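You operate a simulated robot arm through the tools that you are given. There is no shell and no other tool. Be economical: measure what you need, move in short steps, check, and stop when the job is done.

The job below is to be done with a simulated two-armed robot. You get a single attempt, and the scene is never put back.

Task
On the grey table, fold the blue cloth in half.

The check looks at the end state, three seconds after you hand in, the way a careful person would. Anything else that was tipped, shoved, dropped, spilled or broken makes it a failure. Flat cloth is picked up by pressing the open fingertips on it (5 to 10 N) and closing them slowly along it; thin cloth reads only 2 to 8 mm in the jaws.

Robot
Two 7-joint arms with two-finger parallel grippers on one trunk, on a base that drives. Base frame: it is fixed to the floor where the robot stands at the start and does not move with it; the origin is under the middle of the robot, x ahead of it, y to its left, z up; the surface under the hand at the start is at about z = 0.75. Units: m, rad, N and s.
The left shoulder is at the start at [0.05, 0.165, 1.03], the right one opposite. With the tool pointing down near the work surface each hand reaches from about 0.24 to 0.7 m from the robot's upright axis, wherever it stands, measured 20 degrees to its own side. Places, roughly: grey table [0.7, 0.2, 0.8]. Payload 3.91 kg a hand.
The tool frame of a hand sits at the grasp point between the pads (the TCP): z along the fingers, y along the line on which they close. The tips reach 0.03 m beyond it. Largest opening 0.11 m; finger width 0.02, thickness 0.01; the body of the gripper, 0.048 by 0.112 m, starts 0.055 m behind the TCP.
Orientation is that of the tool frame in the base frame, as a unit quaternion [w, x, y, z]. With the fingers straight down and closing along the base's y, the tool's x points along the base's -x, its y along +y and its z along -z.

Tools
- The arms move only by the tool servo_tool. It takes "left_plan", "right_plan" or both (then of equal length, played together; a hand with none holds still); each is a list of rows, each a list of 6 numbers: the shift along the tool's x, y, z in m, then the turn, a rotation vector about the tool's x, y, z in rad. In form: [[dx, dy, dz, ax, ay, az], ...]. A call has 1 to 8 rows; each row shifts and turns the commanded pose from where the row before left it, along the tool's axes as they then stand. "left_grip" and "right_grip" are, for a hand that has rows, the opening in per cent of the stroke, from 0 (shut) to 100 (fully open), set as the call begins (left out, the last holds). Rows are played at 5 a second. More than 0.05 m and 0.15 rad between two rows, or a gripper value outside its range, and nothing of the call is played. A pose out of reach is approached as far as the arm can. The call stops where the force on the tool passes 40 N (or 10 N more than at its start, if that is more) or the arm is blocked; 0.2 s more then pass. Each finger travels about 0.045 m/s and halts on what it meets, pressing with about 22 N; the grip force reading is that of the motor and also rises with nothing between the fingers. The clock runs only during rows and for 0.2 s after the last one: add rows that do not move to give the fingers time. It gives the time, the measured TCP pose, the force on the tool (base axes), the opening and the grip force at its end, in the units of the frame above (readings bear some noise), with the torque about the TCP (base axes, N m) and any sound that the robot's microphone picked up.
- Cameras (640 x 400 px; columns grow to the right, rows downward): "scene" is now at [0.1112, -0.0337, 1.1955]; the picture's right is [-0.38, -0.93, 0.00], its down [-0.57, 0.23, -0.79] and it looks along [0.73, -0.30, -0.62] (base axes); focal length 256 px, centre (320, 200). "left" rides on the left gripper at [0.072, -0.017, -0.103] in its tool frame; the picture's right is [0.23, 0.97, 0.00], its down [-0.76, 0.18, -0.62] and it looks along [-0.61, 0.14, 0.78] (tool axes); focal length 222 px, centre (320, 200). "right" rides on the right gripper at [0.072, 0.017, -0.103] in its tool frame; the picture's right is [-0.23, 0.97, 0.00], its down [-0.76, -0.18, -0.62] and it looks along [-0.61, -0.14, 0.78] (tool axes); focal length 222 px, centre (320, 200). There is no depth. A picture from a camera that has moved, and an enlarged one, comes with that camera's place and axes in the base frame and with its lens.
- capture(camera): a new picture of that camera. It takes no simulated time.
- lift_body(by): slides the trunk up (or, below 0, down) by that many m; the arms and the scene camera ride with it, the base frame stays. It gives what a move gives, with no picture.
- steer(legs): drives the robot by 1 to 6 legs, each [ahead, left, turn to the left] in m, m and rad, along the robot's own axes; the way and the turn of a leg run together, so that a leg with both is an arc; at most 1.5 m and 3.142 rad a leg. The arms and the cameras ride along, it lands a little off, and it stops where it bumps. It gives what a move gives.
- head_to(pan, tilt): turns the head with the scene camera to pan (to the left, within 1.396 rad either way) and tilt (down, from -0.506 to 1.204), counted from straight ahead of the robot. It gives what a move gives.
- close_up(camera, box): a new picture of the part [left, top, right, bottom] of that camera's present view, enlarged. It takes no simulated time.
- job_done(): hands the job in; it is judged then, once.

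Go step by step. Nothing tells you exact positions but the pictures and the camera data: compare them with the known pose of the tool, close in by small moves and look again before you grip or let go. The budget is 120 turns and 100 pictures, counting those below and the enlarged ones. Unless the task says otherwise, let go and move clear before handing in, and close with one line.

The tools are called after "Emit:" as a command line: name --argument value ..., lists and objects as JSON in quotes. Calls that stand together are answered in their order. servo_tool: Moves the arms, as the interface text tells. Its arguments: {"type":"object","properties":{"left_plan":{"type":"array","items":{"type":"array","items":{"type":"number"}}},"left_grip":{"type":"number"},"right_plan":{"type":"array","items":{"type":"array","items":{"type":"number"}}},"right_grip":{"type":"number"}},"required":[]} The other tools are called the same way: lift_body (by) slides the trunk up or down; steer (legs) drives the base; head_to (pan, tilt) turns the head that bears the scene camera; capture (camera) takes a picture; close_up (camera, box) takes an enlarged picture of a part of a camera's view; job_done () hands the job in.

At the start:

```text
time_s: 0.0
left_eef_pos: [0.5638, 0.0805, 0.9836]
left_ee_rot: [-0.001, 0.0, 1.0, 0.0]
left_ft_force: [0.3, 0.7, -0.5]
left_ft_torque: [0.01, 0.01, -0.02]
left_width: 0.1101
left_grip_force: 0.1
right_eef_pos: [0.4887, -0.3069, 0.9975]
right_ee_rot: [0.001, 0.0, 1.0, 0.0]
right_ft_force: [0.1, 0.4, 0.0]
right_ft_torque: [0.0, 0.04, 0.02]
right_width: 0.1099
right_grip_force: 0.1
trunk travel left (down, up): [-0.25, 0.253]
robot x, y, heading: [0.001, 0.0016, 0.002]
head pan, tilt: [-0.386, 0.663]
```

scene: 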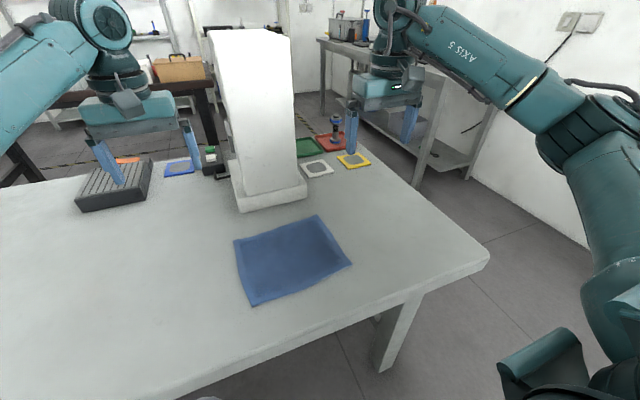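
right: 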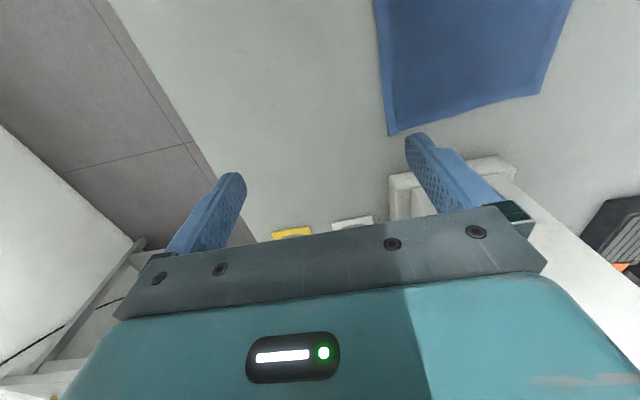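
left: 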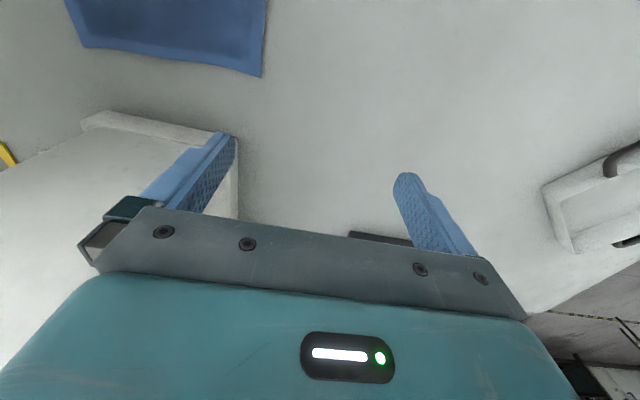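

The cloth lies roughly at x 0.40–0.575, y −0.225 to −0.01, with the white tower behind it at about x 0.65. I plan to pinch the two near corners and fold them over to the far edge, so first I'll move both hands above the near corners and look.

Emit:
servo_tool --left_plan '[[0.031, -0.022, 0.017, 0, 0, 0], [0.031, -0.022, 0.017, 0, 0, 0], [0.031, -0.022, 0.017, 0, 0, 0], [0.031, -0.022, 0.017, 0, 0, 0], [0.031, -0.022, 0.017, 0, 0, 0], [0, 0, 0, 0, 0, 0]]' --right_plan '[[0.016, 0.0214, 0.0195, 0, 0, 0], [0.016, 0.0214, 0.0195, 0, 0, 0], [0.016, 0.0214, 0.0195, 0, 0, 0], [0.016, 0.0214, 0.0195, 0, 0, 0], [0.016, 0.0214, 0.0195, 0, 0, 0], [0, 0, 0, 0, 0, 0]]' --left_grip 40 --right_grip 40

Emit:
close_up --camera "scene" --box '[180, 150, 420, 300]'

Emit:
capture --camera "left"

Emit:
capture --camera "right"

```text
time_s: 1.4
left_eef_pos: [0.4095, -0.0285, 0.8975]
left_ee_rot: [0.001, 0.0, 1.0, -0.001]
left_ft_force: [-0.6, 0.1, -0.5]
left_ft_torque: [-0.01, 0.01, 0.0]
left_width: 0.044
left_grip_force: 0.0
right_eef_pos: [0.4056, -0.1956, 0.9009]
right_ee_rot: [0.0, 0.0, 1.0, 0.0]
right_ft_force: [0.1, 0.7, 0.1]
right_ft_torque: [0.0, 0.01, 0.01]
right_width: 0.0443
right_grip_force: 0.1
trunk travel left (down, up): [-0.25, 0.253]
robot x, y, heading: [0.0017, 0.0025, -0.001]
head pan, tilt: [-0.386, 0.663]
```

```text
2.67 times, centred on (300, 225) of scene
camera zoom: at [0.1112, -0.0338, 1.1955], right [-0.38, -0.93, 0.0], down [-0.57, 0.23, -0.79], along [0.73, -0.3, -0.62], focal length 684 px, centre (373, 133)
```

zoom: 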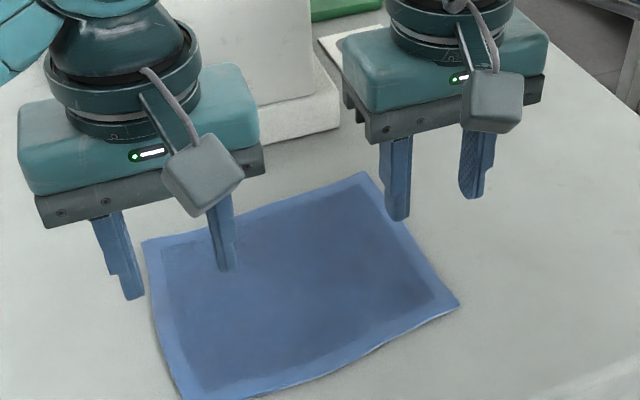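

```text
95 pictures are left
camera left: at [0.3369, -0.0455, 0.9997], right [-0.23, 0.97, 0.0], down [0.76, 0.18, 0.62], along [0.61, 0.14, -0.78], focal length 222 px, centre (320, 200)
```

left: 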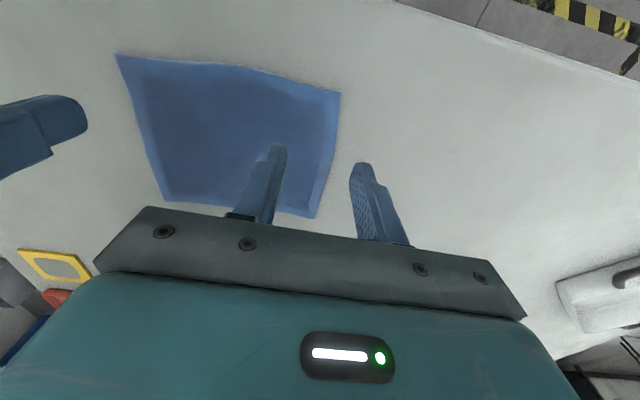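

```text
94 pictures are left
camera right: at [0.3338, -0.1803, 1.0055], right [0.23, 0.97, 0.0], down [0.76, -0.18, 0.62], along [0.61, -0.14, -0.78], focal length 222 px, centre (320, 200)
```

right: 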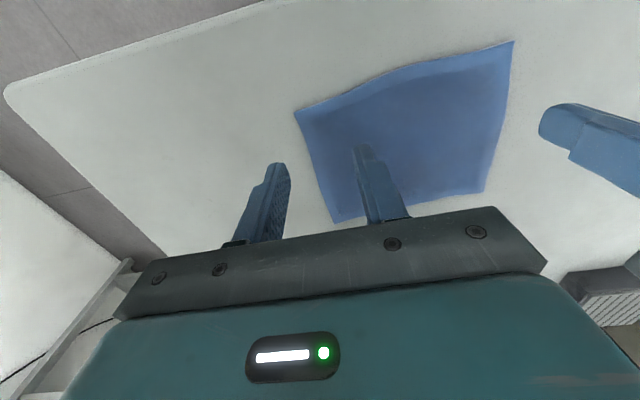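

The wrist views agree with table z≈0.75: near corners at about (0.390,−0.012) and (0.405,−0.226), far corners at (0.570,−0.002) and (0.580,−0.217). I'll lower both hands to just above the near corners with a narrow opening.

Emit:
servo_tool --left_plan '[[0.005, -0.009, 0.03, 0, 0, 0], [0, 0, 0.035, 0, 0, 0], [0, 0, 0.033, 0, 0, 0], [0, 0, 0, 0, 0, 0]]' --right_plan '[[-0.013, -0.005, 0.03, 0, 0, 0], [0, 0, 0.035, 0, 0, 0], [0, 0, 0.035, 0, 0, 0], [0, 0, 0, 0, 0, 0]]' --left_grip 25 --right_grip 25

Emit:
close_up --camera "scene" --box '[200, 190, 400, 315]'

Emit:
capture --camera "left"

Emit:
capture --camera "right"

```text
time_s: 2.4
left_eef_pos: [0.4063, -0.0363, 0.7975]
left_ee_rot: [0.0, 0.0, 1.0, 0.001]
left_ft_force: [-0.3, 0.6, 0.0]
left_ft_torque: [-0.02, 0.0, -0.03]
left_width: 0.0275
left_grip_force: 0.0
right_eef_pos: [0.4219, -0.2055, 0.8007]
right_ee_rot: [0.0, 0.0, 1.0, 0.0]
right_ft_force: [-0.4, 0.1, 0.7]
right_ft_torque: [0.01, 0.0, -0.01]
right_width: 0.0274
right_grip_force: 0.0
trunk travel left (down, up): [-0.25, 0.253]
robot x, y, heading: [-0.0022, -0.0001, -0.001]
head pan, tilt: [-0.386, 0.663]
```

```text
3.20 times, centred on (300, 252) of scene
camera zoom: at [0.1112, -0.0338, 1.1955], right [-0.38, -0.93, 0.0], down [-0.57, 0.23, -0.79], along [0.73, -0.3, -0.62], focal length 821 px, centre (384, 32)
```

zoom: 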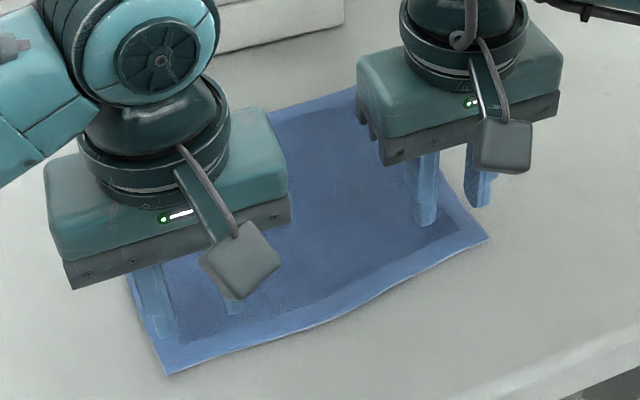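

```text
92 pictures are left
camera left: at [0.3336, -0.055, 0.9011], right [-0.23, 0.97, 0.0], down [0.76, 0.18, 0.62], along [0.61, 0.14, -0.78], focal length 222 px, centre (320, 200)
```

left: 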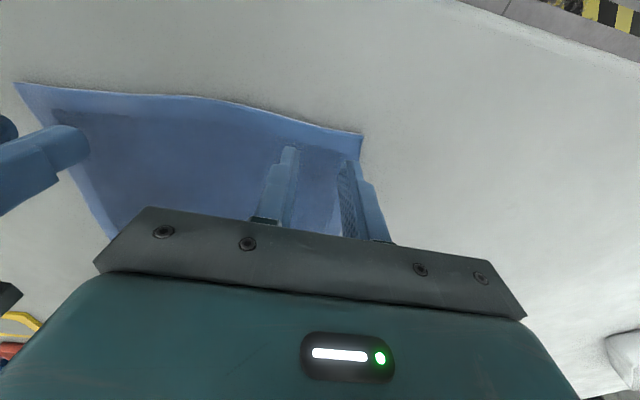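

```text
91 pictures are left
camera right: at [0.3494, -0.1888, 0.9048], right [0.23, 0.97, 0.0], down [0.76, -0.18, 0.62], along [0.61, -0.14, -0.78], focal length 222 px, centre (320, 200)
```

right: 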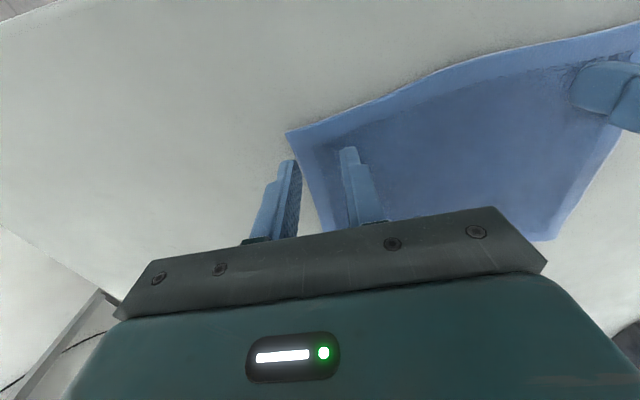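

Both fingers need a small shift inward so both pads land on cloth. I'll correct this and lower to just above the table.

Emit:
servo_tool --left_plan '[[0.003, -0.006, 0, 0, 0, 0], [0, 0, 0.007, 0, 0, 0], [0, 0, 0.006, 0, 0, 0], [0, 0, 0, 0, 0, 0]]' --right_plan '[[0.004, 0.0095, 0, 0, 0, 0], [0, 0, 0.008, 0, 0, 0], [0, 0, 0.008, 0, 0, 0], [0, 0, 0, 0, 0, 0]]'

Emit:
capture --camera "left"

Emit:
capture --camera "right"

```text
time_s: 3.4
left_eef_pos: [0.4026, -0.0429, 0.7871]
left_ee_rot: [0.0, 0.0, 1.0, 0.0]
left_ft_force: [1.0, -0.2, 0.2]
left_ft_torque: [-0.03, 0.01, 0.02]
left_width: 0.0274
left_grip_force: 0.0
right_eef_pos: [0.4168, -0.1963, 0.7849]
right_ee_rot: [-0.001, 0.0, 1.0, 0.0]
right_ft_force: [-0.4, 0.5, 0.0]
right_ft_torque: [-0.03, 0.02, 0.02]
right_width: 0.0277
right_grip_force: 0.0
trunk travel left (down, up): [-0.25, 0.253]
robot x, y, heading: [-0.0007, -0.0008, 0.004]
head pan, tilt: [-0.386, 0.663]
```

```text
90 pictures are left
camera left: at [0.3297, -0.062, 0.8898], right [-0.23, 0.97, 0.0], down [0.76, 0.18, 0.62], along [0.61, 0.14, -0.78], focal length 222 px, centre (320, 200)
```

left: 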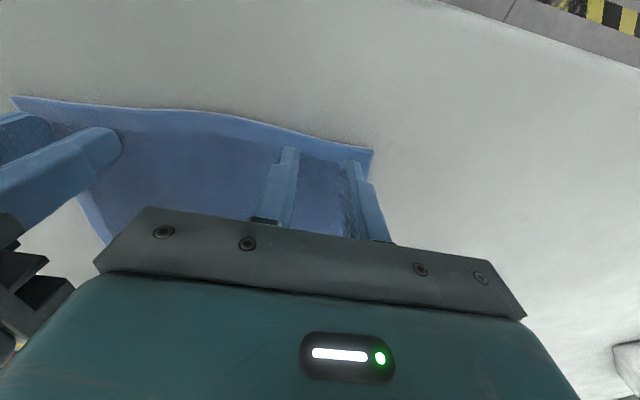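

```text
89 pictures are left
camera right: at [0.3439, -0.179, 0.8902], right [0.23, 0.97, 0.0], down [0.76, -0.18, 0.62], along [0.61, -0.14, -0.78], focal length 222 px, centre (320, 200)
```

right: 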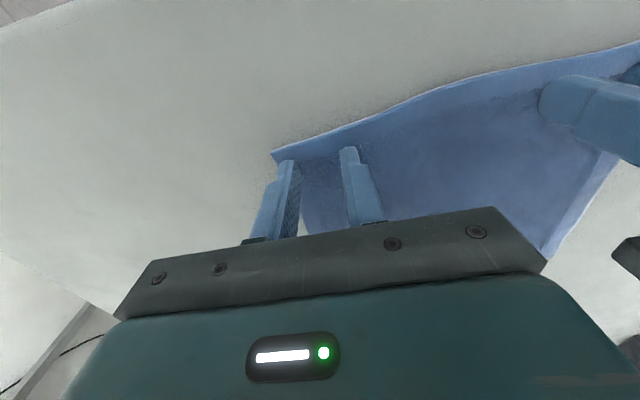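

Both pads are now over cloth near the corners. I'll shift the right hand 3 mm more inward and lower both by millimetres to find contact.

Emit:
servo_tool --left_plan '[[0, 0, 0.002, 0, 0, 0], [0, 0, 0.002, 0, 0, 0], [0, 0, 0.001, 0, 0, 0], [0, 0, 0, 0, 0, 0]]' --right_plan '[[0, 0.003, 0.001, 0, 0, 0], [0, 0, 0.001, 0, 0, 0], [0, 0, 0.001, 0, 0, 0], [0, 0, 0, 0, 0, 0]]'

```text
time_s: 4.4
left_eef_pos: [0.4014, -0.0433, 0.7829]
left_ee_rot: [0.001, 0.0, 1.0, 0.0]
left_ft_force: [1.5, -0.7, 4.6]
left_ft_torque: [-0.02, -0.04, 0.04]
left_width: 0.0275
left_grip_force: 0.1
right_eef_pos: [0.4168, -0.1933, 0.7824]
right_ee_rot: [0.002, -0.001, 1.0, 0.0]
right_ft_force: [-0.4, -4.0, 17.6]
right_ft_torque: [-0.09, 0.06, 0.02]
right_width: 0.0274
right_grip_force: 0.0
trunk travel left (down, up): [-0.25, 0.253]
robot x, y, heading: [0.0015, -0.0037, -0.001]
head pan, tilt: [-0.386, 0.663]
```

Contact on both at z≈0.783; the right presses a bit hard. I'll ease the right by 1 mm and close partly.

Emit:
servo_tool --left_plan '[[0, 0, 0.0005, 0, 0, 0], [0, 0, 0, 0, 0, 0]]' --right_plan '[[0, 0, -0.001, 0, 0, 0], [0, 0, 0, 0, 0, 0]]'

Emit:
servo_tool --left_plan '[[0, 0, 0, 0, 0, 0], [0, 0, 0, 0, 0, 0]]' --right_plan '[[0, 0, 0, 0, 0, 0], [0, 0, 0, 0, 0, 0]]' --left_grip 16 --right_grip 16

Emit:
capture --camera "left"

Emit:
capture --camera "right"

```text
time_s: 5.0
left_eef_pos: [0.4012, -0.0442, 0.7832]
left_ee_rot: [0.0, 0.0, 1.0, -0.001]
left_ft_force: [2.3, 0.0, 11.7]
left_ft_torque: [0.02, -0.1, -0.01]
left_width: 0.0273
left_grip_force: 0.0
right_eef_pos: [0.4152, -0.1924, 0.7821]
right_ee_rot: [0.001, 0.001, 1.0, 0.0]
right_ft_force: [2.6, -0.4, 9.3]
right_ft_torque: [0.01, -0.05, -0.03]
right_width: 0.0272
right_grip_force: 0.0
trunk travel left (down, up): [-0.25, 0.253]
robot x, y, heading: [0.0012, 0.0014, -0.002]
head pan, tilt: [-0.386, 0.663]
```

```text
time_s: 5.6
left_eef_pos: [0.4007, -0.0441, 0.7827]
left_ee_rot: [0.001, 0.0, 1.0, -0.001]
left_ft_force: [-0.5, -3.3, 12.9]
left_ft_torque: [-0.09, -0.04, -0.01]
left_width: 0.018
left_grip_force: 1.0
right_eef_pos: [0.4151, -0.1929, 0.7829]
right_ee_rot: [0.0, -0.001, 1.0, 0.0]
right_ft_force: [-1.4, 2.7, 7.8]
right_ft_torque: [0.07, 0.05, 0.0]
right_width: 0.0183
right_grip_force: 0.6
trunk travel left (down, up): [-0.25, 0.253]
robot x, y, heading: [0.0006, 0.0018, -0.001]
head pan, tilt: [-0.386, 0.663]
```

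```text
88 pictures are left
camera left: at [0.3279, -0.0622, 0.8856], right [-0.23, 0.97, 0.0], down [0.76, 0.18, 0.62], along [0.61, 0.14, -0.78], focal length 222 px, centre (320, 200)
```

left: 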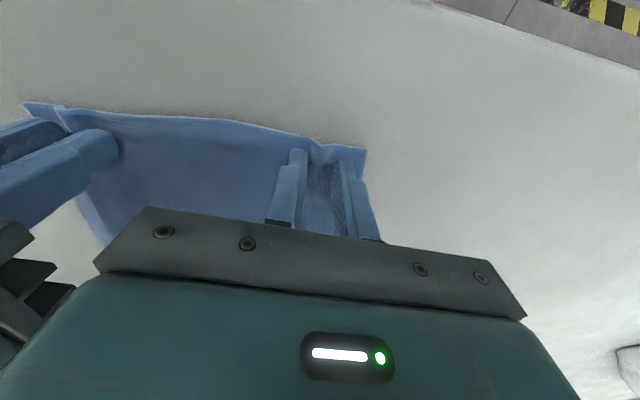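

```text
87 pictures are left
camera right: at [0.3428, -0.1758, 0.8881], right [0.23, 0.97, 0.0], down [0.76, -0.18, 0.62], along [0.61, -0.14, -0.78], focal length 222 px, centre (320, 200)
```

right: 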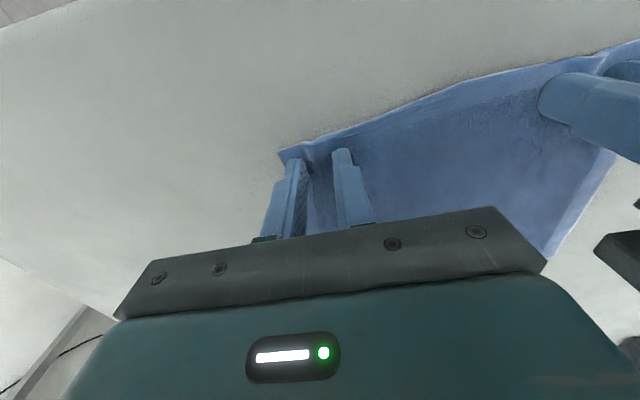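

The cloth is bunching into ridges between the pads on both sides. I'll close the rest of the way.

Emit:
servo_tool --left_plan '[[0, 0, 0, 0, 0, 0], [0, 0, 0, 0, 0, 0]]' --right_plan '[[0, 0, 0, 0, 0, 0], [0, 0, 0, 0, 0, 0]]' --left_grip 8 --right_grip 8

Emit:
servo_tool --left_plan '[[0, 0, 0, 0, 0, 0], [0, 0, 0, 0, 0, 0], [0, 0, 0, 0, 0, 0]]' --right_plan '[[0, 0, 0, 0, 0, 0], [0, 0, 0, 0, 0, 0], [0, 0, 0, 0, 0, 0]]' --left_grip 0 --right_grip 0

Emit:
capture --camera "left"

Emit:
capture --camera "right"

```text
time_s: 6.2
left_eef_pos: [0.4, -0.0448, 0.7827]
left_ee_rot: [0.001, 0.0, 1.0, -0.001]
left_ft_force: [0.7, -6.6, 14.7]
left_ft_torque: [-0.21, 0.01, -0.01]
left_width: 0.01
left_grip_force: 4.7
right_eef_pos: [0.4162, -0.1914, 0.7832]
right_ee_rot: [0.002, -0.001, 1.0, -0.001]
right_ft_force: [-0.3, 7.0, 7.2]
right_ft_torque: [0.17, 0.04, -0.02]
right_width: 0.0112
right_grip_force: 3.1
trunk travel left (down, up): [-0.25, 0.253]
robot x, y, heading: [-0.0002, 0.002, -0.003]
head pan, tilt: [-0.386, 0.663]
```

```text
time_s: 7.0
left_eef_pos: [0.4017, -0.0456, 0.7825]
left_ee_rot: [0.0, 0.0, 1.0, -0.003]
left_ft_force: [1.5, -17.9, 13.4]
left_ft_torque: [-0.51, -0.07, 0.04]
left_width: 0.0048
left_grip_force: 22.0
right_eef_pos: [0.4145, -0.1924, 0.7835]
right_ee_rot: [0.001, 0.0, 1.0, 0.003]
right_ft_force: [-2.4, 18.2, 6.3]
right_ft_torque: [0.57, 0.1, -0.03]
right_width: 0.0044
right_grip_force: 21.3
trunk travel left (down, up): [-0.25, 0.253]
robot x, y, heading: [0.0027, -0.0005, -0.005]
head pan, tilt: [-0.386, 0.663]
```

```text
86 pictures are left
camera left: at [0.328, -0.0625, 0.8856], right [-0.23, 0.97, -0.01], down [0.76, 0.18, 0.62], along [0.61, 0.14, -0.78], focal length 222 px, centre (320, 200)
```

left: 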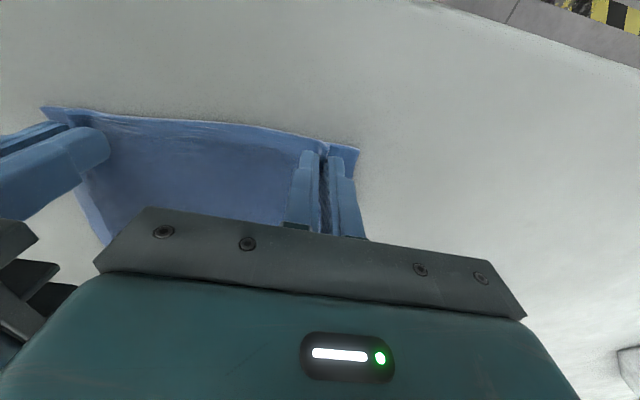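

```text
85 pictures are left
camera right: at [0.3429, -0.1753, 0.8882], right [0.23, 0.97, 0.0], down [0.76, -0.18, 0.62], along [0.61, -0.14, -0.78], focal length 222 px, centre (320, 200)
```

right: 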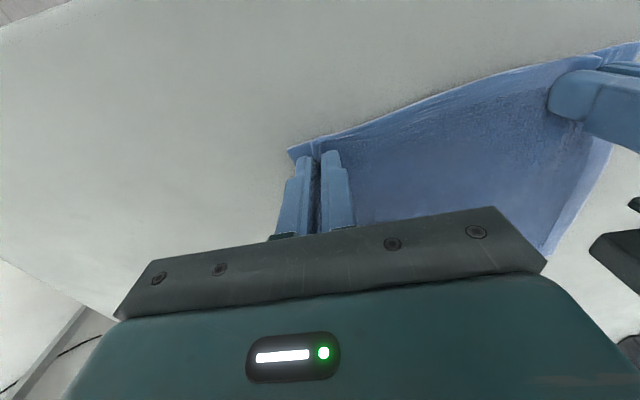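

Both corners are pinched (about 4.5 mm), with tension between the hands. I'll ease them toward each other and lift slightly.

Emit:
servo_tool --left_plan '[[0, -0.002, -0.004, 0, 0, 0], [0, -0.001, -0.012, 0, 0, 0], [-0.006, 0, -0.016, 0, 0, 0], [0, 0, 0, 0, 0, 0]]' --right_plan '[[0, 0.002, -0.004, 0, 0, 0], [0, 0.001, -0.012, 0, 0, 0], [-0.006, 0, -0.016, 0, 0, 0], [0, 0, 0, 0, 0, 0]]'

Emit:
close_up --camera "scene" --box '[200, 190, 400, 315]'

Emit:
capture --camera "left"

Emit:
capture --camera "right"

```text
time_s: 8.0
left_eef_pos: [0.4066, -0.0458, 0.8141]
left_ee_rot: [-0.001, 0.0, 1.0, 0.0]
left_ft_force: [1.2, -11.2, 0.0]
left_ft_torque: [-0.34, -0.06, 0.02]
left_width: 0.0041
left_grip_force: 22.1
right_eef_pos: [0.423, -0.1903, 0.8148]
right_ee_rot: [-0.001, 0.0, 1.0, 0.0]
right_ft_force: [-1.5, 10.9, -0.6]
right_ft_torque: [0.37, 0.05, 0.01]
right_width: 0.004
right_grip_force: 21.4
trunk travel left (down, up): [-0.25, 0.253]
robot x, y, heading: [-0.0002, 0.0015, -0.001]
head pan, tilt: [-0.386, 0.663]
```

```text
3.20 times, centred on (300, 252) of scene
camera zoom: at [0.1112, -0.0338, 1.1955], right [-0.38, -0.93, 0.0], down [-0.57, 0.23, -0.79], along [0.73, -0.3, -0.62], focal length 821 px, centre (384, 32)
```

zoom: 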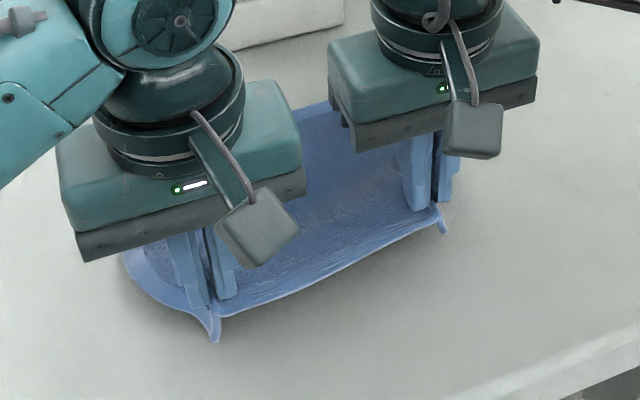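

```text
83 pictures are left
camera left: at [0.3343, -0.064, 0.917], right [-0.23, 0.97, 0.0], down [0.76, 0.18, 0.62], along [0.61, 0.14, -0.78], focal length 222 px, centre (320, 200)
```

left: 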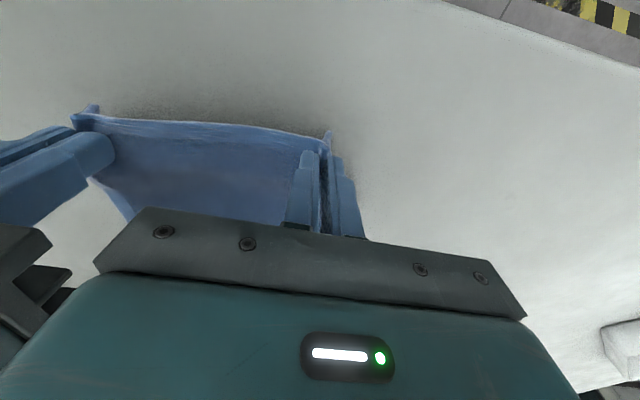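

```text
82 pictures are left
camera right: at [0.3513, -0.1728, 0.9196], right [0.23, 0.97, 0.0], down [0.76, -0.18, 0.62], along [0.61, -0.14, -0.78], focal length 222 px, centre (320, 200)
```

right: 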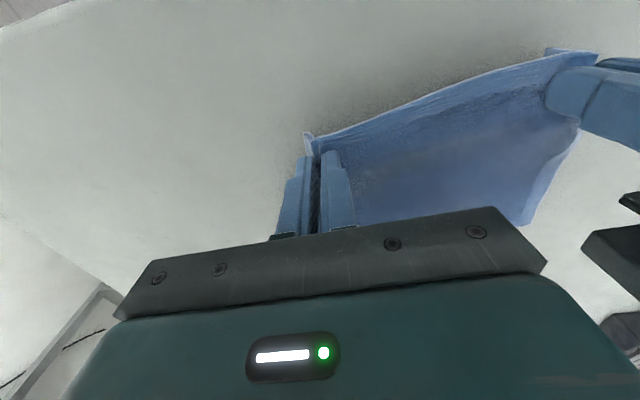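

The grasp works, but with this finger direction the edge would end up curled back after the fold. I'll lay it back down, release, and re-pinch with the hands yawed 90° so that the edge itself stands between the pads.

Emit:
servo_tool --left_plan '[[0.006, 0, 0.012, 0, 0, 0], [0, 0.0015, 0.012, 0, 0, 0], [0, 0.0015, 0.006, 0, 0, 0], [0, 0, 0, 0, 0, 0]]' --right_plan '[[0.006, 0, 0.012, 0, 0, 0], [0, -0.0015, 0.012, 0, 0, 0], [0, -0.0015, 0.006, 0, 0, 0], [0, 0, 0, 0, 0, 0]]'

Emit:
servo_tool --left_plan '[[0, 0, 0, 0, 0, 0], [0, 0, 0, 0, 0, 0], [0, 0, 0, 0, 0, 0], [0, 0, -0.02, 0, 0, 0], [0, 0, -0.04, 0, 0, 0], [0, 0, -0.04, 0, 0, 0]]' --right_plan '[[0, 0, 0, 0, 0, 0], [0, 0, 0, 0, 0, 0], [0, 0, 0, 0, 0, 0], [0, 0, -0.02, 0, 0, 0], [0, 0, -0.04, 0, 0, 0], [0, 0, -0.04, 0, 0, 0]]' --left_grip 25 --right_grip 25

Emit:
close_up --camera "scene" --box '[200, 190, 400, 315]'

Emit:
capture --camera "left"

Emit:
capture --camera "right"

```text
time_s: 9.0
left_eef_pos: [0.4008, -0.0449, 0.7834]
left_ee_rot: [0.0, 0.001, 1.0, -0.003]
left_ft_force: [2.3, -18.2, 2.4]
left_ft_torque: [-0.58, -0.06, 0.02]
left_width: 0.0043
left_grip_force: 21.9
right_eef_pos: [0.4152, -0.1924, 0.7847]
right_ee_rot: [0.001, -0.001, 1.0, 0.002]
right_ft_force: [-2.7, 18.0, 1.2]
right_ft_torque: [0.6, 0.05, -0.04]
right_width: 0.0045
right_grip_force: 22.2
trunk travel left (down, up): [-0.25, 0.253]
robot x, y, heading: [-0.0013, 0.0019, -0.004]
head pan, tilt: [-0.386, 0.663]
```

```text
time_s: 10.4
left_eef_pos: [0.4016, -0.0442, 0.8807]
left_ee_rot: [-0.001, 0.0, 1.0, -0.001]
left_ft_force: [-0.5, 0.5, -0.5]
left_ft_torque: [-0.04, 0.01, -0.01]
left_width: 0.0274
left_grip_force: 0.1
right_eef_pos: [0.4142, -0.1914, 0.883]
right_ee_rot: [0.0, 0.0, 1.0, 0.0]
right_ft_force: [-0.4, 0.2, -0.7]
right_ft_torque: [0.02, 0.0, 0.02]
right_width: 0.0276
right_grip_force: 0.0
trunk travel left (down, up): [-0.25, 0.253]
robot x, y, heading: [0.0009, -0.0006, -0.001]
head pan, tilt: [-0.386, 0.663]
```

```text
3.20 times, centred on (300, 252) of scene
camera zoom: at [0.111, -0.0337, 1.1954], right [-0.38, -0.93, 0.0], down [-0.57, 0.23, -0.79], along [0.73, -0.3, -0.62], focal length 821 px, centre (384, 32)
```

zoom: 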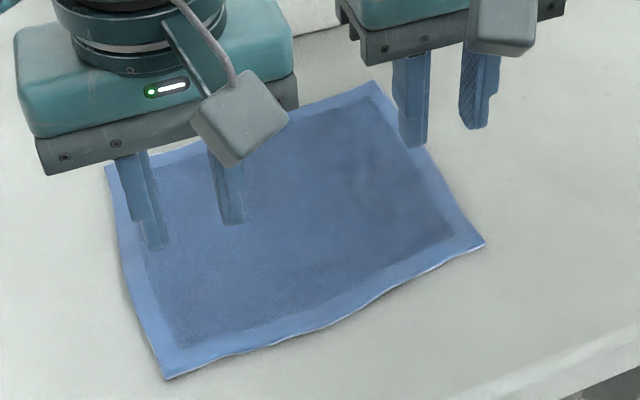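

```text
80 pictures are left
camera left: at [0.3287, -0.0625, 0.9836], right [-0.23, 0.97, 0.0], down [0.76, 0.18, 0.62], along [0.61, 0.14, -0.78], focal length 222 px, centre (320, 200)
```

left: 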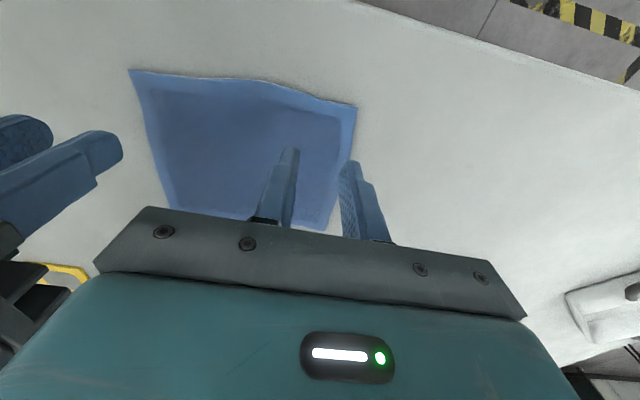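

```text
79 pictures are left
camera right: at [0.3424, -0.1764, 0.9873], right [0.23, 0.97, 0.0], down [0.76, -0.18, 0.62], along [0.61, -0.14, -0.78], focal length 222 px, centre (320, 200)
```

right: 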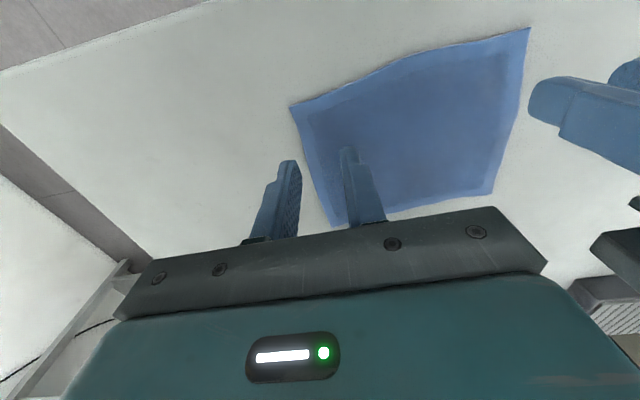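

The cloth sprang back flat. Now I'll yaw both hands 90°, cameras outward, at this height.

Emit:
servo_tool --left_plan '[[0, 0, 0, 0, 0, 0.143], [0, 0, 0, 0, 0, 0.143], [0, 0, 0, 0, 0, 0.143], [0, 0, 0, 0, 0, 0.143], [0, 0, 0, 0, 0, 0.143], [0, 0, 0, 0, 0, 0.143]]' --right_plan '[[0, 0, 0, 0, 0, -0.143], [0, 0, 0, 0, 0, -0.143], [0, 0, 0, 0, 0, -0.143], [0, 0, 0, 0, 0, -0.143], [0, 0, 0, 0, 0, -0.143], [0, 0, 0, 0, 0, -0.143]]'

Emit:
servo_tool --left_plan '[[0, 0, 0, 0, 0, 0.143], [0, 0, 0, 0, 0, 0.143], [0, 0, 0, 0, 0, 0.143], [0, 0, 0, 0, 0, 0.143], [0, 0, 0, 0, 0, 0.141], [0, 0, 0, 0, 0, 0]]' --right_plan '[[0, 0, 0, 0, 0, -0.143], [0, 0, 0, 0, 0, -0.143], [0, 0, 0, 0, 0, -0.143], [0, 0, 0, 0, 0, -0.143], [0, 0, 0, 0, 0, -0.141], [0, 0, 0, 0, 0, 0]]'

Emit:
capture --camera "scene"

Emit:
capture --camera "left"

Emit:
capture --camera "right"

```text
time_s: 11.8
left_eef_pos: [0.4011, -0.0445, 0.8832]
left_ee_rot: [0.0, 0.417, 0.909, 0.0]
left_ft_force: [0.4, 0.3, -0.8]
left_ft_torque: [-0.01, 0.0, 0.02]
left_width: 0.0276
left_grip_force: 0.0
right_eef_pos: [0.4178, -0.1922, 0.8849]
right_ee_rot: [0.0, -0.417, 0.909, 0.0]
right_ft_force: [0.6, 0.7, 0.0]
right_ft_torque: [-0.01, 0.05, 0.0]
right_width: 0.0274
right_grip_force: 0.0
trunk travel left (down, up): [-0.25, 0.253]
robot x, y, heading: [-0.0015, 0.0022, 0.004]
head pan, tilt: [-0.386, 0.663]
```

```text
time_s: 13.2
left_eef_pos: [0.4015, -0.0451, 0.8809]
left_ee_rot: [0.0, 0.708, 0.706, 0.0]
left_ft_force: [-0.4, 0.7, 0.0]
left_ft_torque: [0.0, 0.0, 0.03]
left_width: 0.0276
left_grip_force: 0.0
right_eef_pos: [0.385, -0.1853, 0.8763]
right_ee_rot: [0.003, -0.539, 0.841, -0.05]
right_ft_force: [0.8, -0.4, 0.4]
right_ft_torque: [0.03, -0.01, 0.01]
right_width: 0.0273
right_grip_force: 0.1
right hand out of reach, approached as far as the arm can: row 2, 3, 4, 5
trunk travel left (down, up): [-0.25, 0.253]
robot x, y, heading: [-0.0002, -0.0023, -0.003]
head pan, tilt: [-0.386, 0.663]
```

```text
78 pictures are left
camera scene: at [0.1114, -0.0339, 1.1954], right [-0.38, -0.93, 0.0], down [-0.57, 0.23, -0.79], along [0.73, -0.3, -0.62], focal length 256 px, centre (320, 200)
```

scene: 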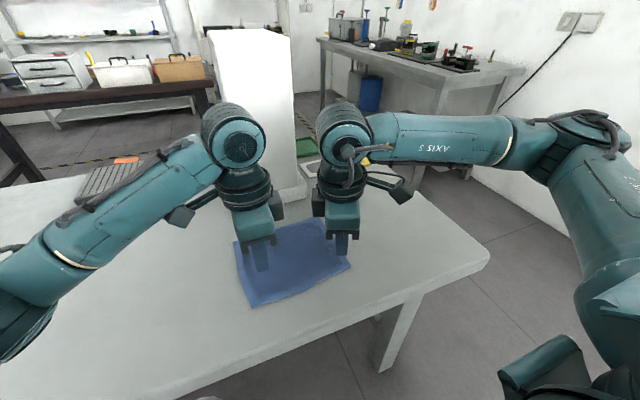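

```text
77 pictures are left
camera left: at [0.3845, 0.0268, 0.9857], right [0.97, 0.23, 0.0], down [0.18, -0.76, 0.62], along [0.14, -0.61, -0.78], focal length 222 px, centre (320, 200)
```

left: 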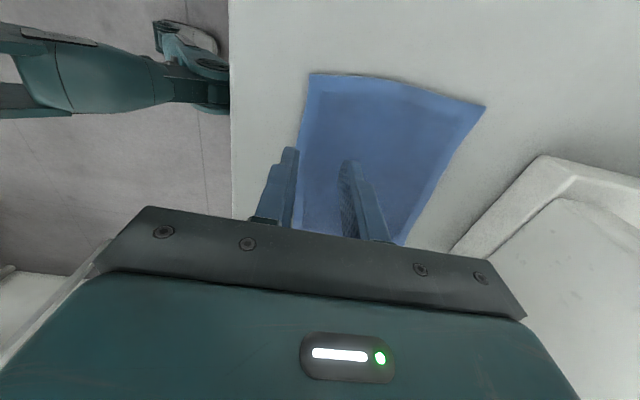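

```text
76 pictures are left
camera right: at [0.3327, -0.2345, 0.9826], right [-0.79, 0.61, -0.1], down [0.44, 0.67, 0.6], along [0.43, 0.43, -0.79], focal length 222 px, centre (320, 200)
```

right: 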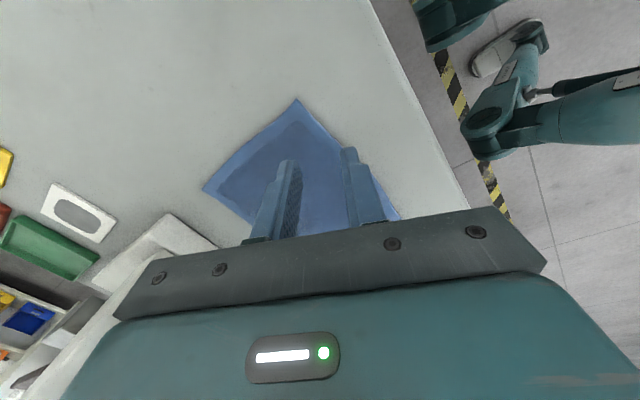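

The left hand reached 90° but the right hit a limit near 65°. I'll turn the right hand the other way (camera inward), checking on the way.

Emit:
servo_tool --right_plan '[[0, 0, 0, 0, 0, 0.143], [0, 0, 0, 0, 0, 0.143], [0, 0, 0, 0, 0, 0.143], [0, 0, 0, 0, 0, 0.143], [0, 0, 0, 0, 0, 0.143], [0, 0, 0, 0, 0, 0.143], [0, 0, 0, 0, 0, 0.143], [0, 0, 0, 0, 0, 0.143]]'

Emit:
servo_tool --right_plan '[[0, 0, 0, 0, 0, 0.143], [0, 0, 0, 0, 0, 0.143], [0, 0, 0, 0, 0, 0.143], [0, 0, 0, 0, 0, 0.143], [0, 0, 0, 0, 0, 0.143], [0, 0, 0, 0, 0, 0.143]]'

```text
time_s: 15.0
left_eef_pos: [0.4026, -0.0446, 0.8827]
left_ee_rot: [0.001, 0.707, 0.707, 0.0]
left_ft_force: [-0.4, 0.2, -0.5]
left_ft_torque: [-0.05, -0.04, -0.02]
left_width: 0.0275
left_grip_force: 0.1
right_eef_pos: [0.385, -0.1855, 0.8753]
right_ee_rot: [0.03, 0.003, 0.999, -0.042]
right_ft_force: [1.2, -0.1, -0.1]
right_ft_torque: [-0.01, 0.0, 0.02]
right_width: 0.0275
right_grip_force: 0.2
trunk travel left (down, up): [-0.25, 0.253]
robot x, y, heading: [-0.0003, 0.0032, 0.002]
head pan, tilt: [-0.386, 0.663]
```

```text
time_s: 16.4
left_eef_pos: [0.4016, -0.045, 0.8838]
left_ee_rot: [0.0, 0.707, 0.707, -0.001]
left_ft_force: [0.1, 0.8, 0.0]
left_ft_torque: [-0.01, 0.02, 0.03]
left_width: 0.0276
left_grip_force: 0.2
right_eef_pos: [0.3846, -0.1848, 0.8743]
right_ee_rot: [0.045, 0.417, 0.907, -0.024]
right_ft_force: [-0.3, 0.2, 0.3]
right_ft_torque: [0.01, -0.01, 0.02]
right_width: 0.0274
right_grip_force: 0.0
trunk travel left (down, up): [-0.25, 0.253]
robot x, y, heading: [0.0007, -0.0001, -0.001]
head pan, tilt: [-0.386, 0.663]
```

Its commanded pose re-anchored with a small tilt. I'll correct the tilt, finish the yaw to 90°, and check.

Emit:
servo_tool --right_plan '[[0, 0, -0.005, -0.006, 0.1015, 0], [0, 0, 0, 0, 0, 0.142], [0, 0, 0, 0, 0, 0.142], [0, 0, 0, 0, 0, 0.142], [0, 0, 0, 0, 0, 0.142], [0, 0, 0, 0, 0, 0.141], [0, 0, 0, 0, 0, 0]]'

Emit:
capture --camera "scene"

Emit:
capture --camera "right"

```text
time_s: 18.0
left_eef_pos: [0.4006, -0.0441, 0.883]
left_ee_rot: [0.0, 0.707, 0.707, 0.0]
left_ft_force: [0.1, 0.0, 1.6]
left_ft_torque: [0.0, 0.0, 0.01]
left_width: 0.0275
left_grip_force: 0.0
right_eef_pos: [0.3844, -0.1844, 0.8812]
right_ee_rot: [0.0, 0.707, 0.707, 0.0]
right_ft_force: [0.4, -0.7, 0.2]
right_ft_torque: [0.0, 0.01, 0.04]
right_width: 0.0271
right_grip_force: 0.1
trunk travel left (down, up): [-0.25, 0.253]
robot x, y, heading: [0.0052, 0.0009, -0.001]
head pan, tilt: [-0.386, 0.663]
```

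```text
75 pictures are left
camera scene: at [0.1112, -0.0337, 1.1955], right [-0.38, -0.93, 0.0], down [-0.57, 0.23, -0.79], along [0.73, -0.3, -0.62], focal length 256 px, centre (320, 200)
```

scene: 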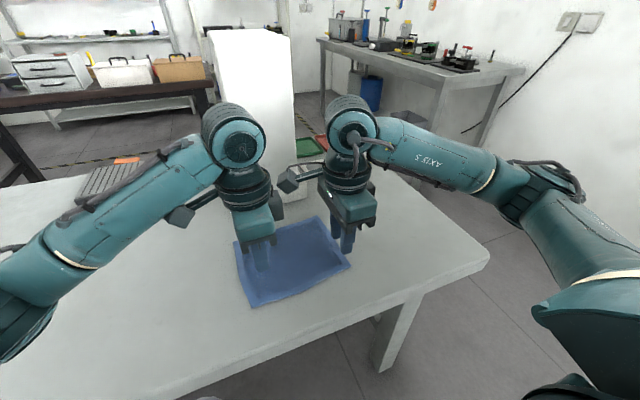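

```text
74 pictures are left
camera right: at [0.4013, -0.1117, 0.9858], right [0.97, -0.23, 0.0], down [-0.18, -0.76, 0.62], along [-0.14, -0.61, -0.78], focal length 222 px, centre (320, 200)
```

right: 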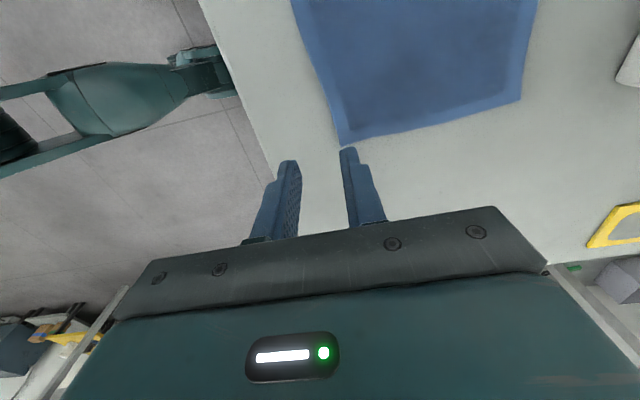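

Both hands are now yawed with fingers closing along x. I'll descend to just above the cloth, with the outer finger just off the near edge and the inner one on the cloth.

Emit:
servo_tool --left_plan '[[0.018, -0.003, 0, 0, 0, 0], [0, 0, 0.03, 0, 0, 0], [0, 0, 0.03, 0, 0, 0], [0, 0, 0.033, 0, 0, 0], [0, 0, 0, 0, 0, 0]]' --right_plan '[[-0.0266, 0.0286, 0, 0, 0, 0], [0, 0, 0.03, 0, 0, 0], [0, 0, 0.03, 0, 0, 0], [0, 0, 0.031, 0, 0, 0], [0, 0, 0, 0, 0, 0]]' --left_grip 20 --right_grip 20

Emit:
close_up --camera "scene" --box '[200, 190, 400, 315]'

Emit:
capture --camera "left"

Emit:
capture --camera "right"

```text
time_s: 19.2
left_eef_pos: [0.3991, -0.0289, 0.7876]
left_ee_rot: [0.0, 0.707, 0.707, -0.001]
left_ft_force: [-0.2, 0.5, -0.5]
left_ft_torque: [0.04, 0.02, 0.02]
left_width: 0.0219
left_grip_force: 0.1
right_eef_pos: [0.4125, -0.2108, 0.7872]
right_ee_rot: [0.0, 0.706, 0.708, -0.001]
right_ft_force: [0.3, -0.6, 0.2]
right_ft_torque: [0.0, -0.01, -0.03]
right_width: 0.022
right_grip_force: 0.0
trunk travel left (down, up): [-0.25, 0.253]
robot x, y, heading: [-0.002, 0.0018, 0.003]
head pan, tilt: [-0.386, 0.663]
```

```text
3.20 times, centred on (300, 252) of scene
camera zoom: at [0.1112, -0.0338, 1.1955], right [-0.38, -0.93, 0.0], down [-0.57, 0.23, -0.79], along [0.73, -0.3, -0.62], focal length 821 px, centre (384, 32)
```

zoom: 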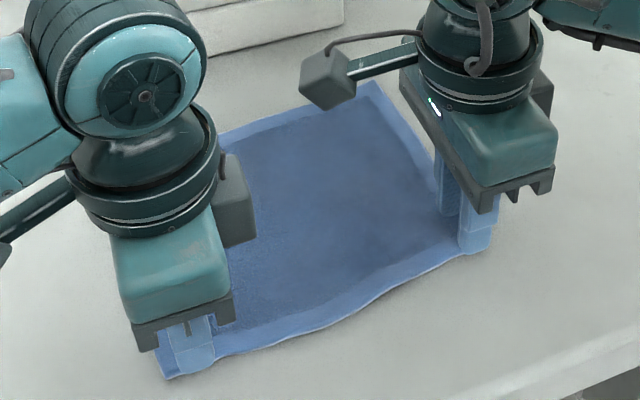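

```text
72 pictures are left
camera left: at [0.3826, 0.0426, 0.8911], right [0.97, 0.23, 0.0], down [0.18, -0.76, 0.62], along [0.14, -0.61, -0.78], focal length 222 px, centre (320, 200)
```

left: 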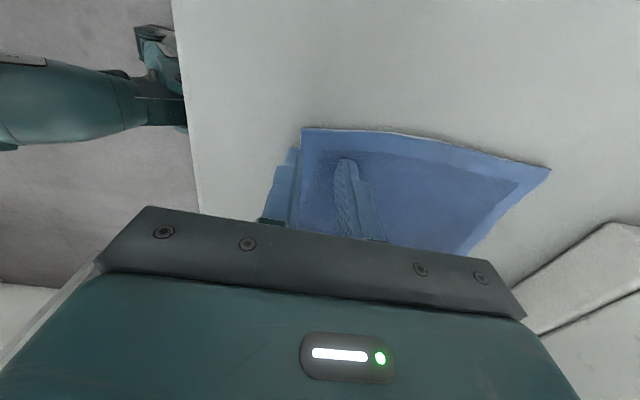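

```text
71 pictures are left
camera right: at [0.43, -0.1386, 0.8927], right [0.97, -0.23, 0.0], down [-0.18, -0.76, 0.62], along [-0.14, -0.61, -0.78], focal length 222 px, centre (320, 200)
```

right: 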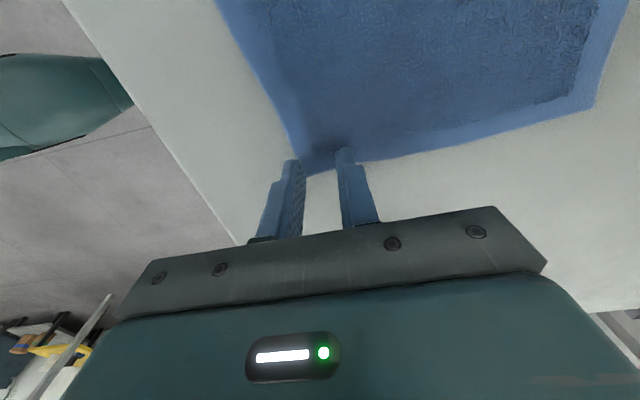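

Alignment looks right on both. I'll nudge slightly and press down to contact.

Emit:
servo_tool --left_plan '[[0.002, -0.002, 0.002, 0, 0, 0], [0, 0, 0.0015, 0, 0, 0], [0, 0, 0.001, 0, 0, 0], [0, 0, 0, 0, 0, 0]]' --right_plan '[[0.003, 0, 0.002, 0, 0, 0], [0, 0, 0.0015, 0, 0, 0], [0, 0, 0.001, 0, 0, 0], [0, 0, 0, 0, 0, 0]]'

```text
time_s: 20.2
left_eef_pos: [0.3952, -0.0258, 0.7858]
left_ee_rot: [-0.001, 0.707, 0.707, 0.0]
left_ft_force: [-1.1, -0.1, 0.4]
left_ft_torque: [0.0, 0.02, 0.01]
left_width: 0.022
left_grip_force: 0.1
right_eef_pos: [0.4128, -0.2075, 0.7844]
right_ee_rot: [0.001, 0.706, 0.708, 0.0]
right_ft_force: [-0.1, 1.0, 0.0]
right_ft_torque: [0.02, -0.03, -0.03]
right_width: 0.0221
right_grip_force: 0.1
trunk travel left (down, up): [-0.25, 0.253]
robot x, y, heading: [-0.0012, 0.0, 0.005]
head pan, tilt: [-0.386, 0.663]
```

Emit:
servo_tool --left_plan '[[0, 0, 0.001, 0, 0, 0], [0, 0, 0.001, 0, 0, 0], [0, 0, 0, 0, 0, 0]]' --right_plan '[[0, 0, 0.001, 0, 0, 0], [0, 0, 0.0005, 0, 0, 0], [0, 0, 0, 0, 0, 0]]'

```text
time_s: 21.0
left_eef_pos: [0.3954, -0.0245, 0.784]
left_ee_rot: [0.0, 0.707, 0.707, 0.001]
left_ft_force: [0.2, -1.1, 3.6]
left_ft_torque: [-0.05, 0.0, -0.04]
left_width: 0.0217
left_grip_force: 0.0
right_eef_pos: [0.4141, -0.2069, 0.7842]
right_ee_rot: [0.0, 0.706, 0.708, 0.0]
right_ft_force: [0.1, 0.4, 1.7]
right_ft_torque: [-0.02, 0.02, 0.05]
right_width: 0.0218
right_grip_force: 0.0
trunk travel left (down, up): [-0.25, 0.253]
robot x, y, heading: [0.0004, -0.0032, -0.001]
head pan, tilt: [-0.386, 0.663]
```

Light contact is felt on both. I'll press a little more and close part of the way.

Emit:
servo_tool --left_plan '[[0, 0, 0.0006, 0, 0, 0], [0, 0, 0, 0, 0, 0]]' --right_plan '[[0, 0, 0.001, 0, 0, 0], [0, 0, 0, 0, 0, 0]]'

Emit:
servo_tool --left_plan '[[0, 0, 0, 0, 0, 0], [0, 0, 0, 0, 0, 0]]' --right_plan '[[0, 0, 0, 0, 0, 0], [0, 0, 0, 0, 0, 0]]' --left_grip 12 --right_grip 12

Emit:
capture --camera "left"

Emit:
capture --camera "right"

```text
time_s: 21.6
left_eef_pos: [0.3959, -0.0244, 0.7825]
left_ee_rot: [0.001, 0.707, 0.708, 0.0]
left_ft_force: [0.7, -0.1, 1.9]
left_ft_torque: [-0.03, -0.03, 0.03]
left_width: 0.022
left_grip_force: 0.2
right_eef_pos: [0.4114, -0.2081, 0.783]
right_ee_rot: [0.0, 0.708, 0.706, -0.001]
right_ft_force: [0.6, -0.4, 4.8]
right_ft_torque: [0.01, -0.06, 0.0]
right_width: 0.022
right_grip_force: 0.1
trunk travel left (down, up): [-0.25, 0.253]
robot x, y, heading: [0.0013, -0.0021, 0.002]
head pan, tilt: [-0.386, 0.663]
```

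```text
time_s: 22.2
left_eef_pos: [0.3944, -0.0247, 0.7822]
left_ee_rot: [0.001, 0.708, 0.706, 0.0]
left_ft_force: [1.2, 1.3, 3.4]
left_ft_torque: [0.0, -0.05, 0.04]
left_width: 0.014
left_grip_force: 0.5
right_eef_pos: [0.4129, -0.2069, 0.7829]
right_ee_rot: [0.0, 0.707, 0.707, -0.001]
right_ft_force: [-0.7, 0.0, 5.6]
right_ft_torque: [0.0, -0.01, 0.0]
right_width: 0.0128
right_grip_force: 0.0
trunk travel left (down, up): [-0.25, 0.253]
robot x, y, heading: [-0.0007, 0.0011, 0.001]
head pan, tilt: [-0.386, 0.663]
```

```text
70 pictures are left
camera left: at [0.3786, 0.0473, 0.8865], right [0.97, 0.23, 0.0], down [0.18, -0.76, 0.62], along [0.14, -0.61, -0.78], focal length 222 px, centre (320, 200)
```

left: 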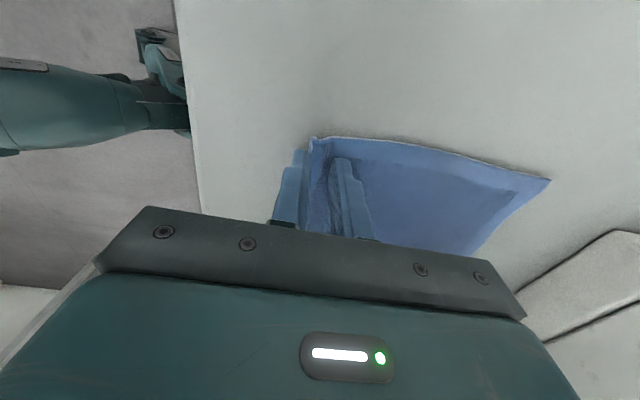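

```text
69 pictures are left
camera right: at [0.4286, -0.1352, 0.8882], right [0.97, -0.23, 0.0], down [-0.18, -0.76, 0.62], along [-0.14, -0.61, -0.78], focal length 222 px, centre (320, 200)
```

right: 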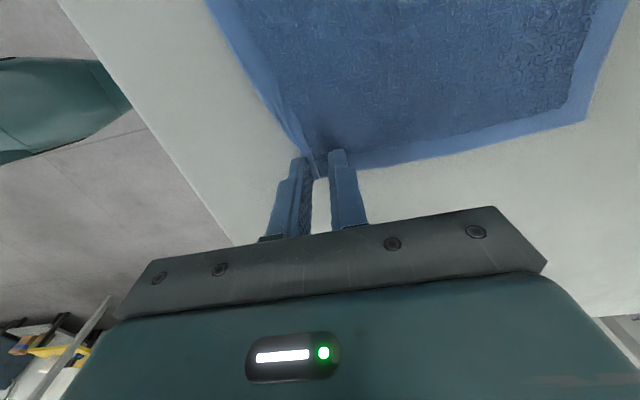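

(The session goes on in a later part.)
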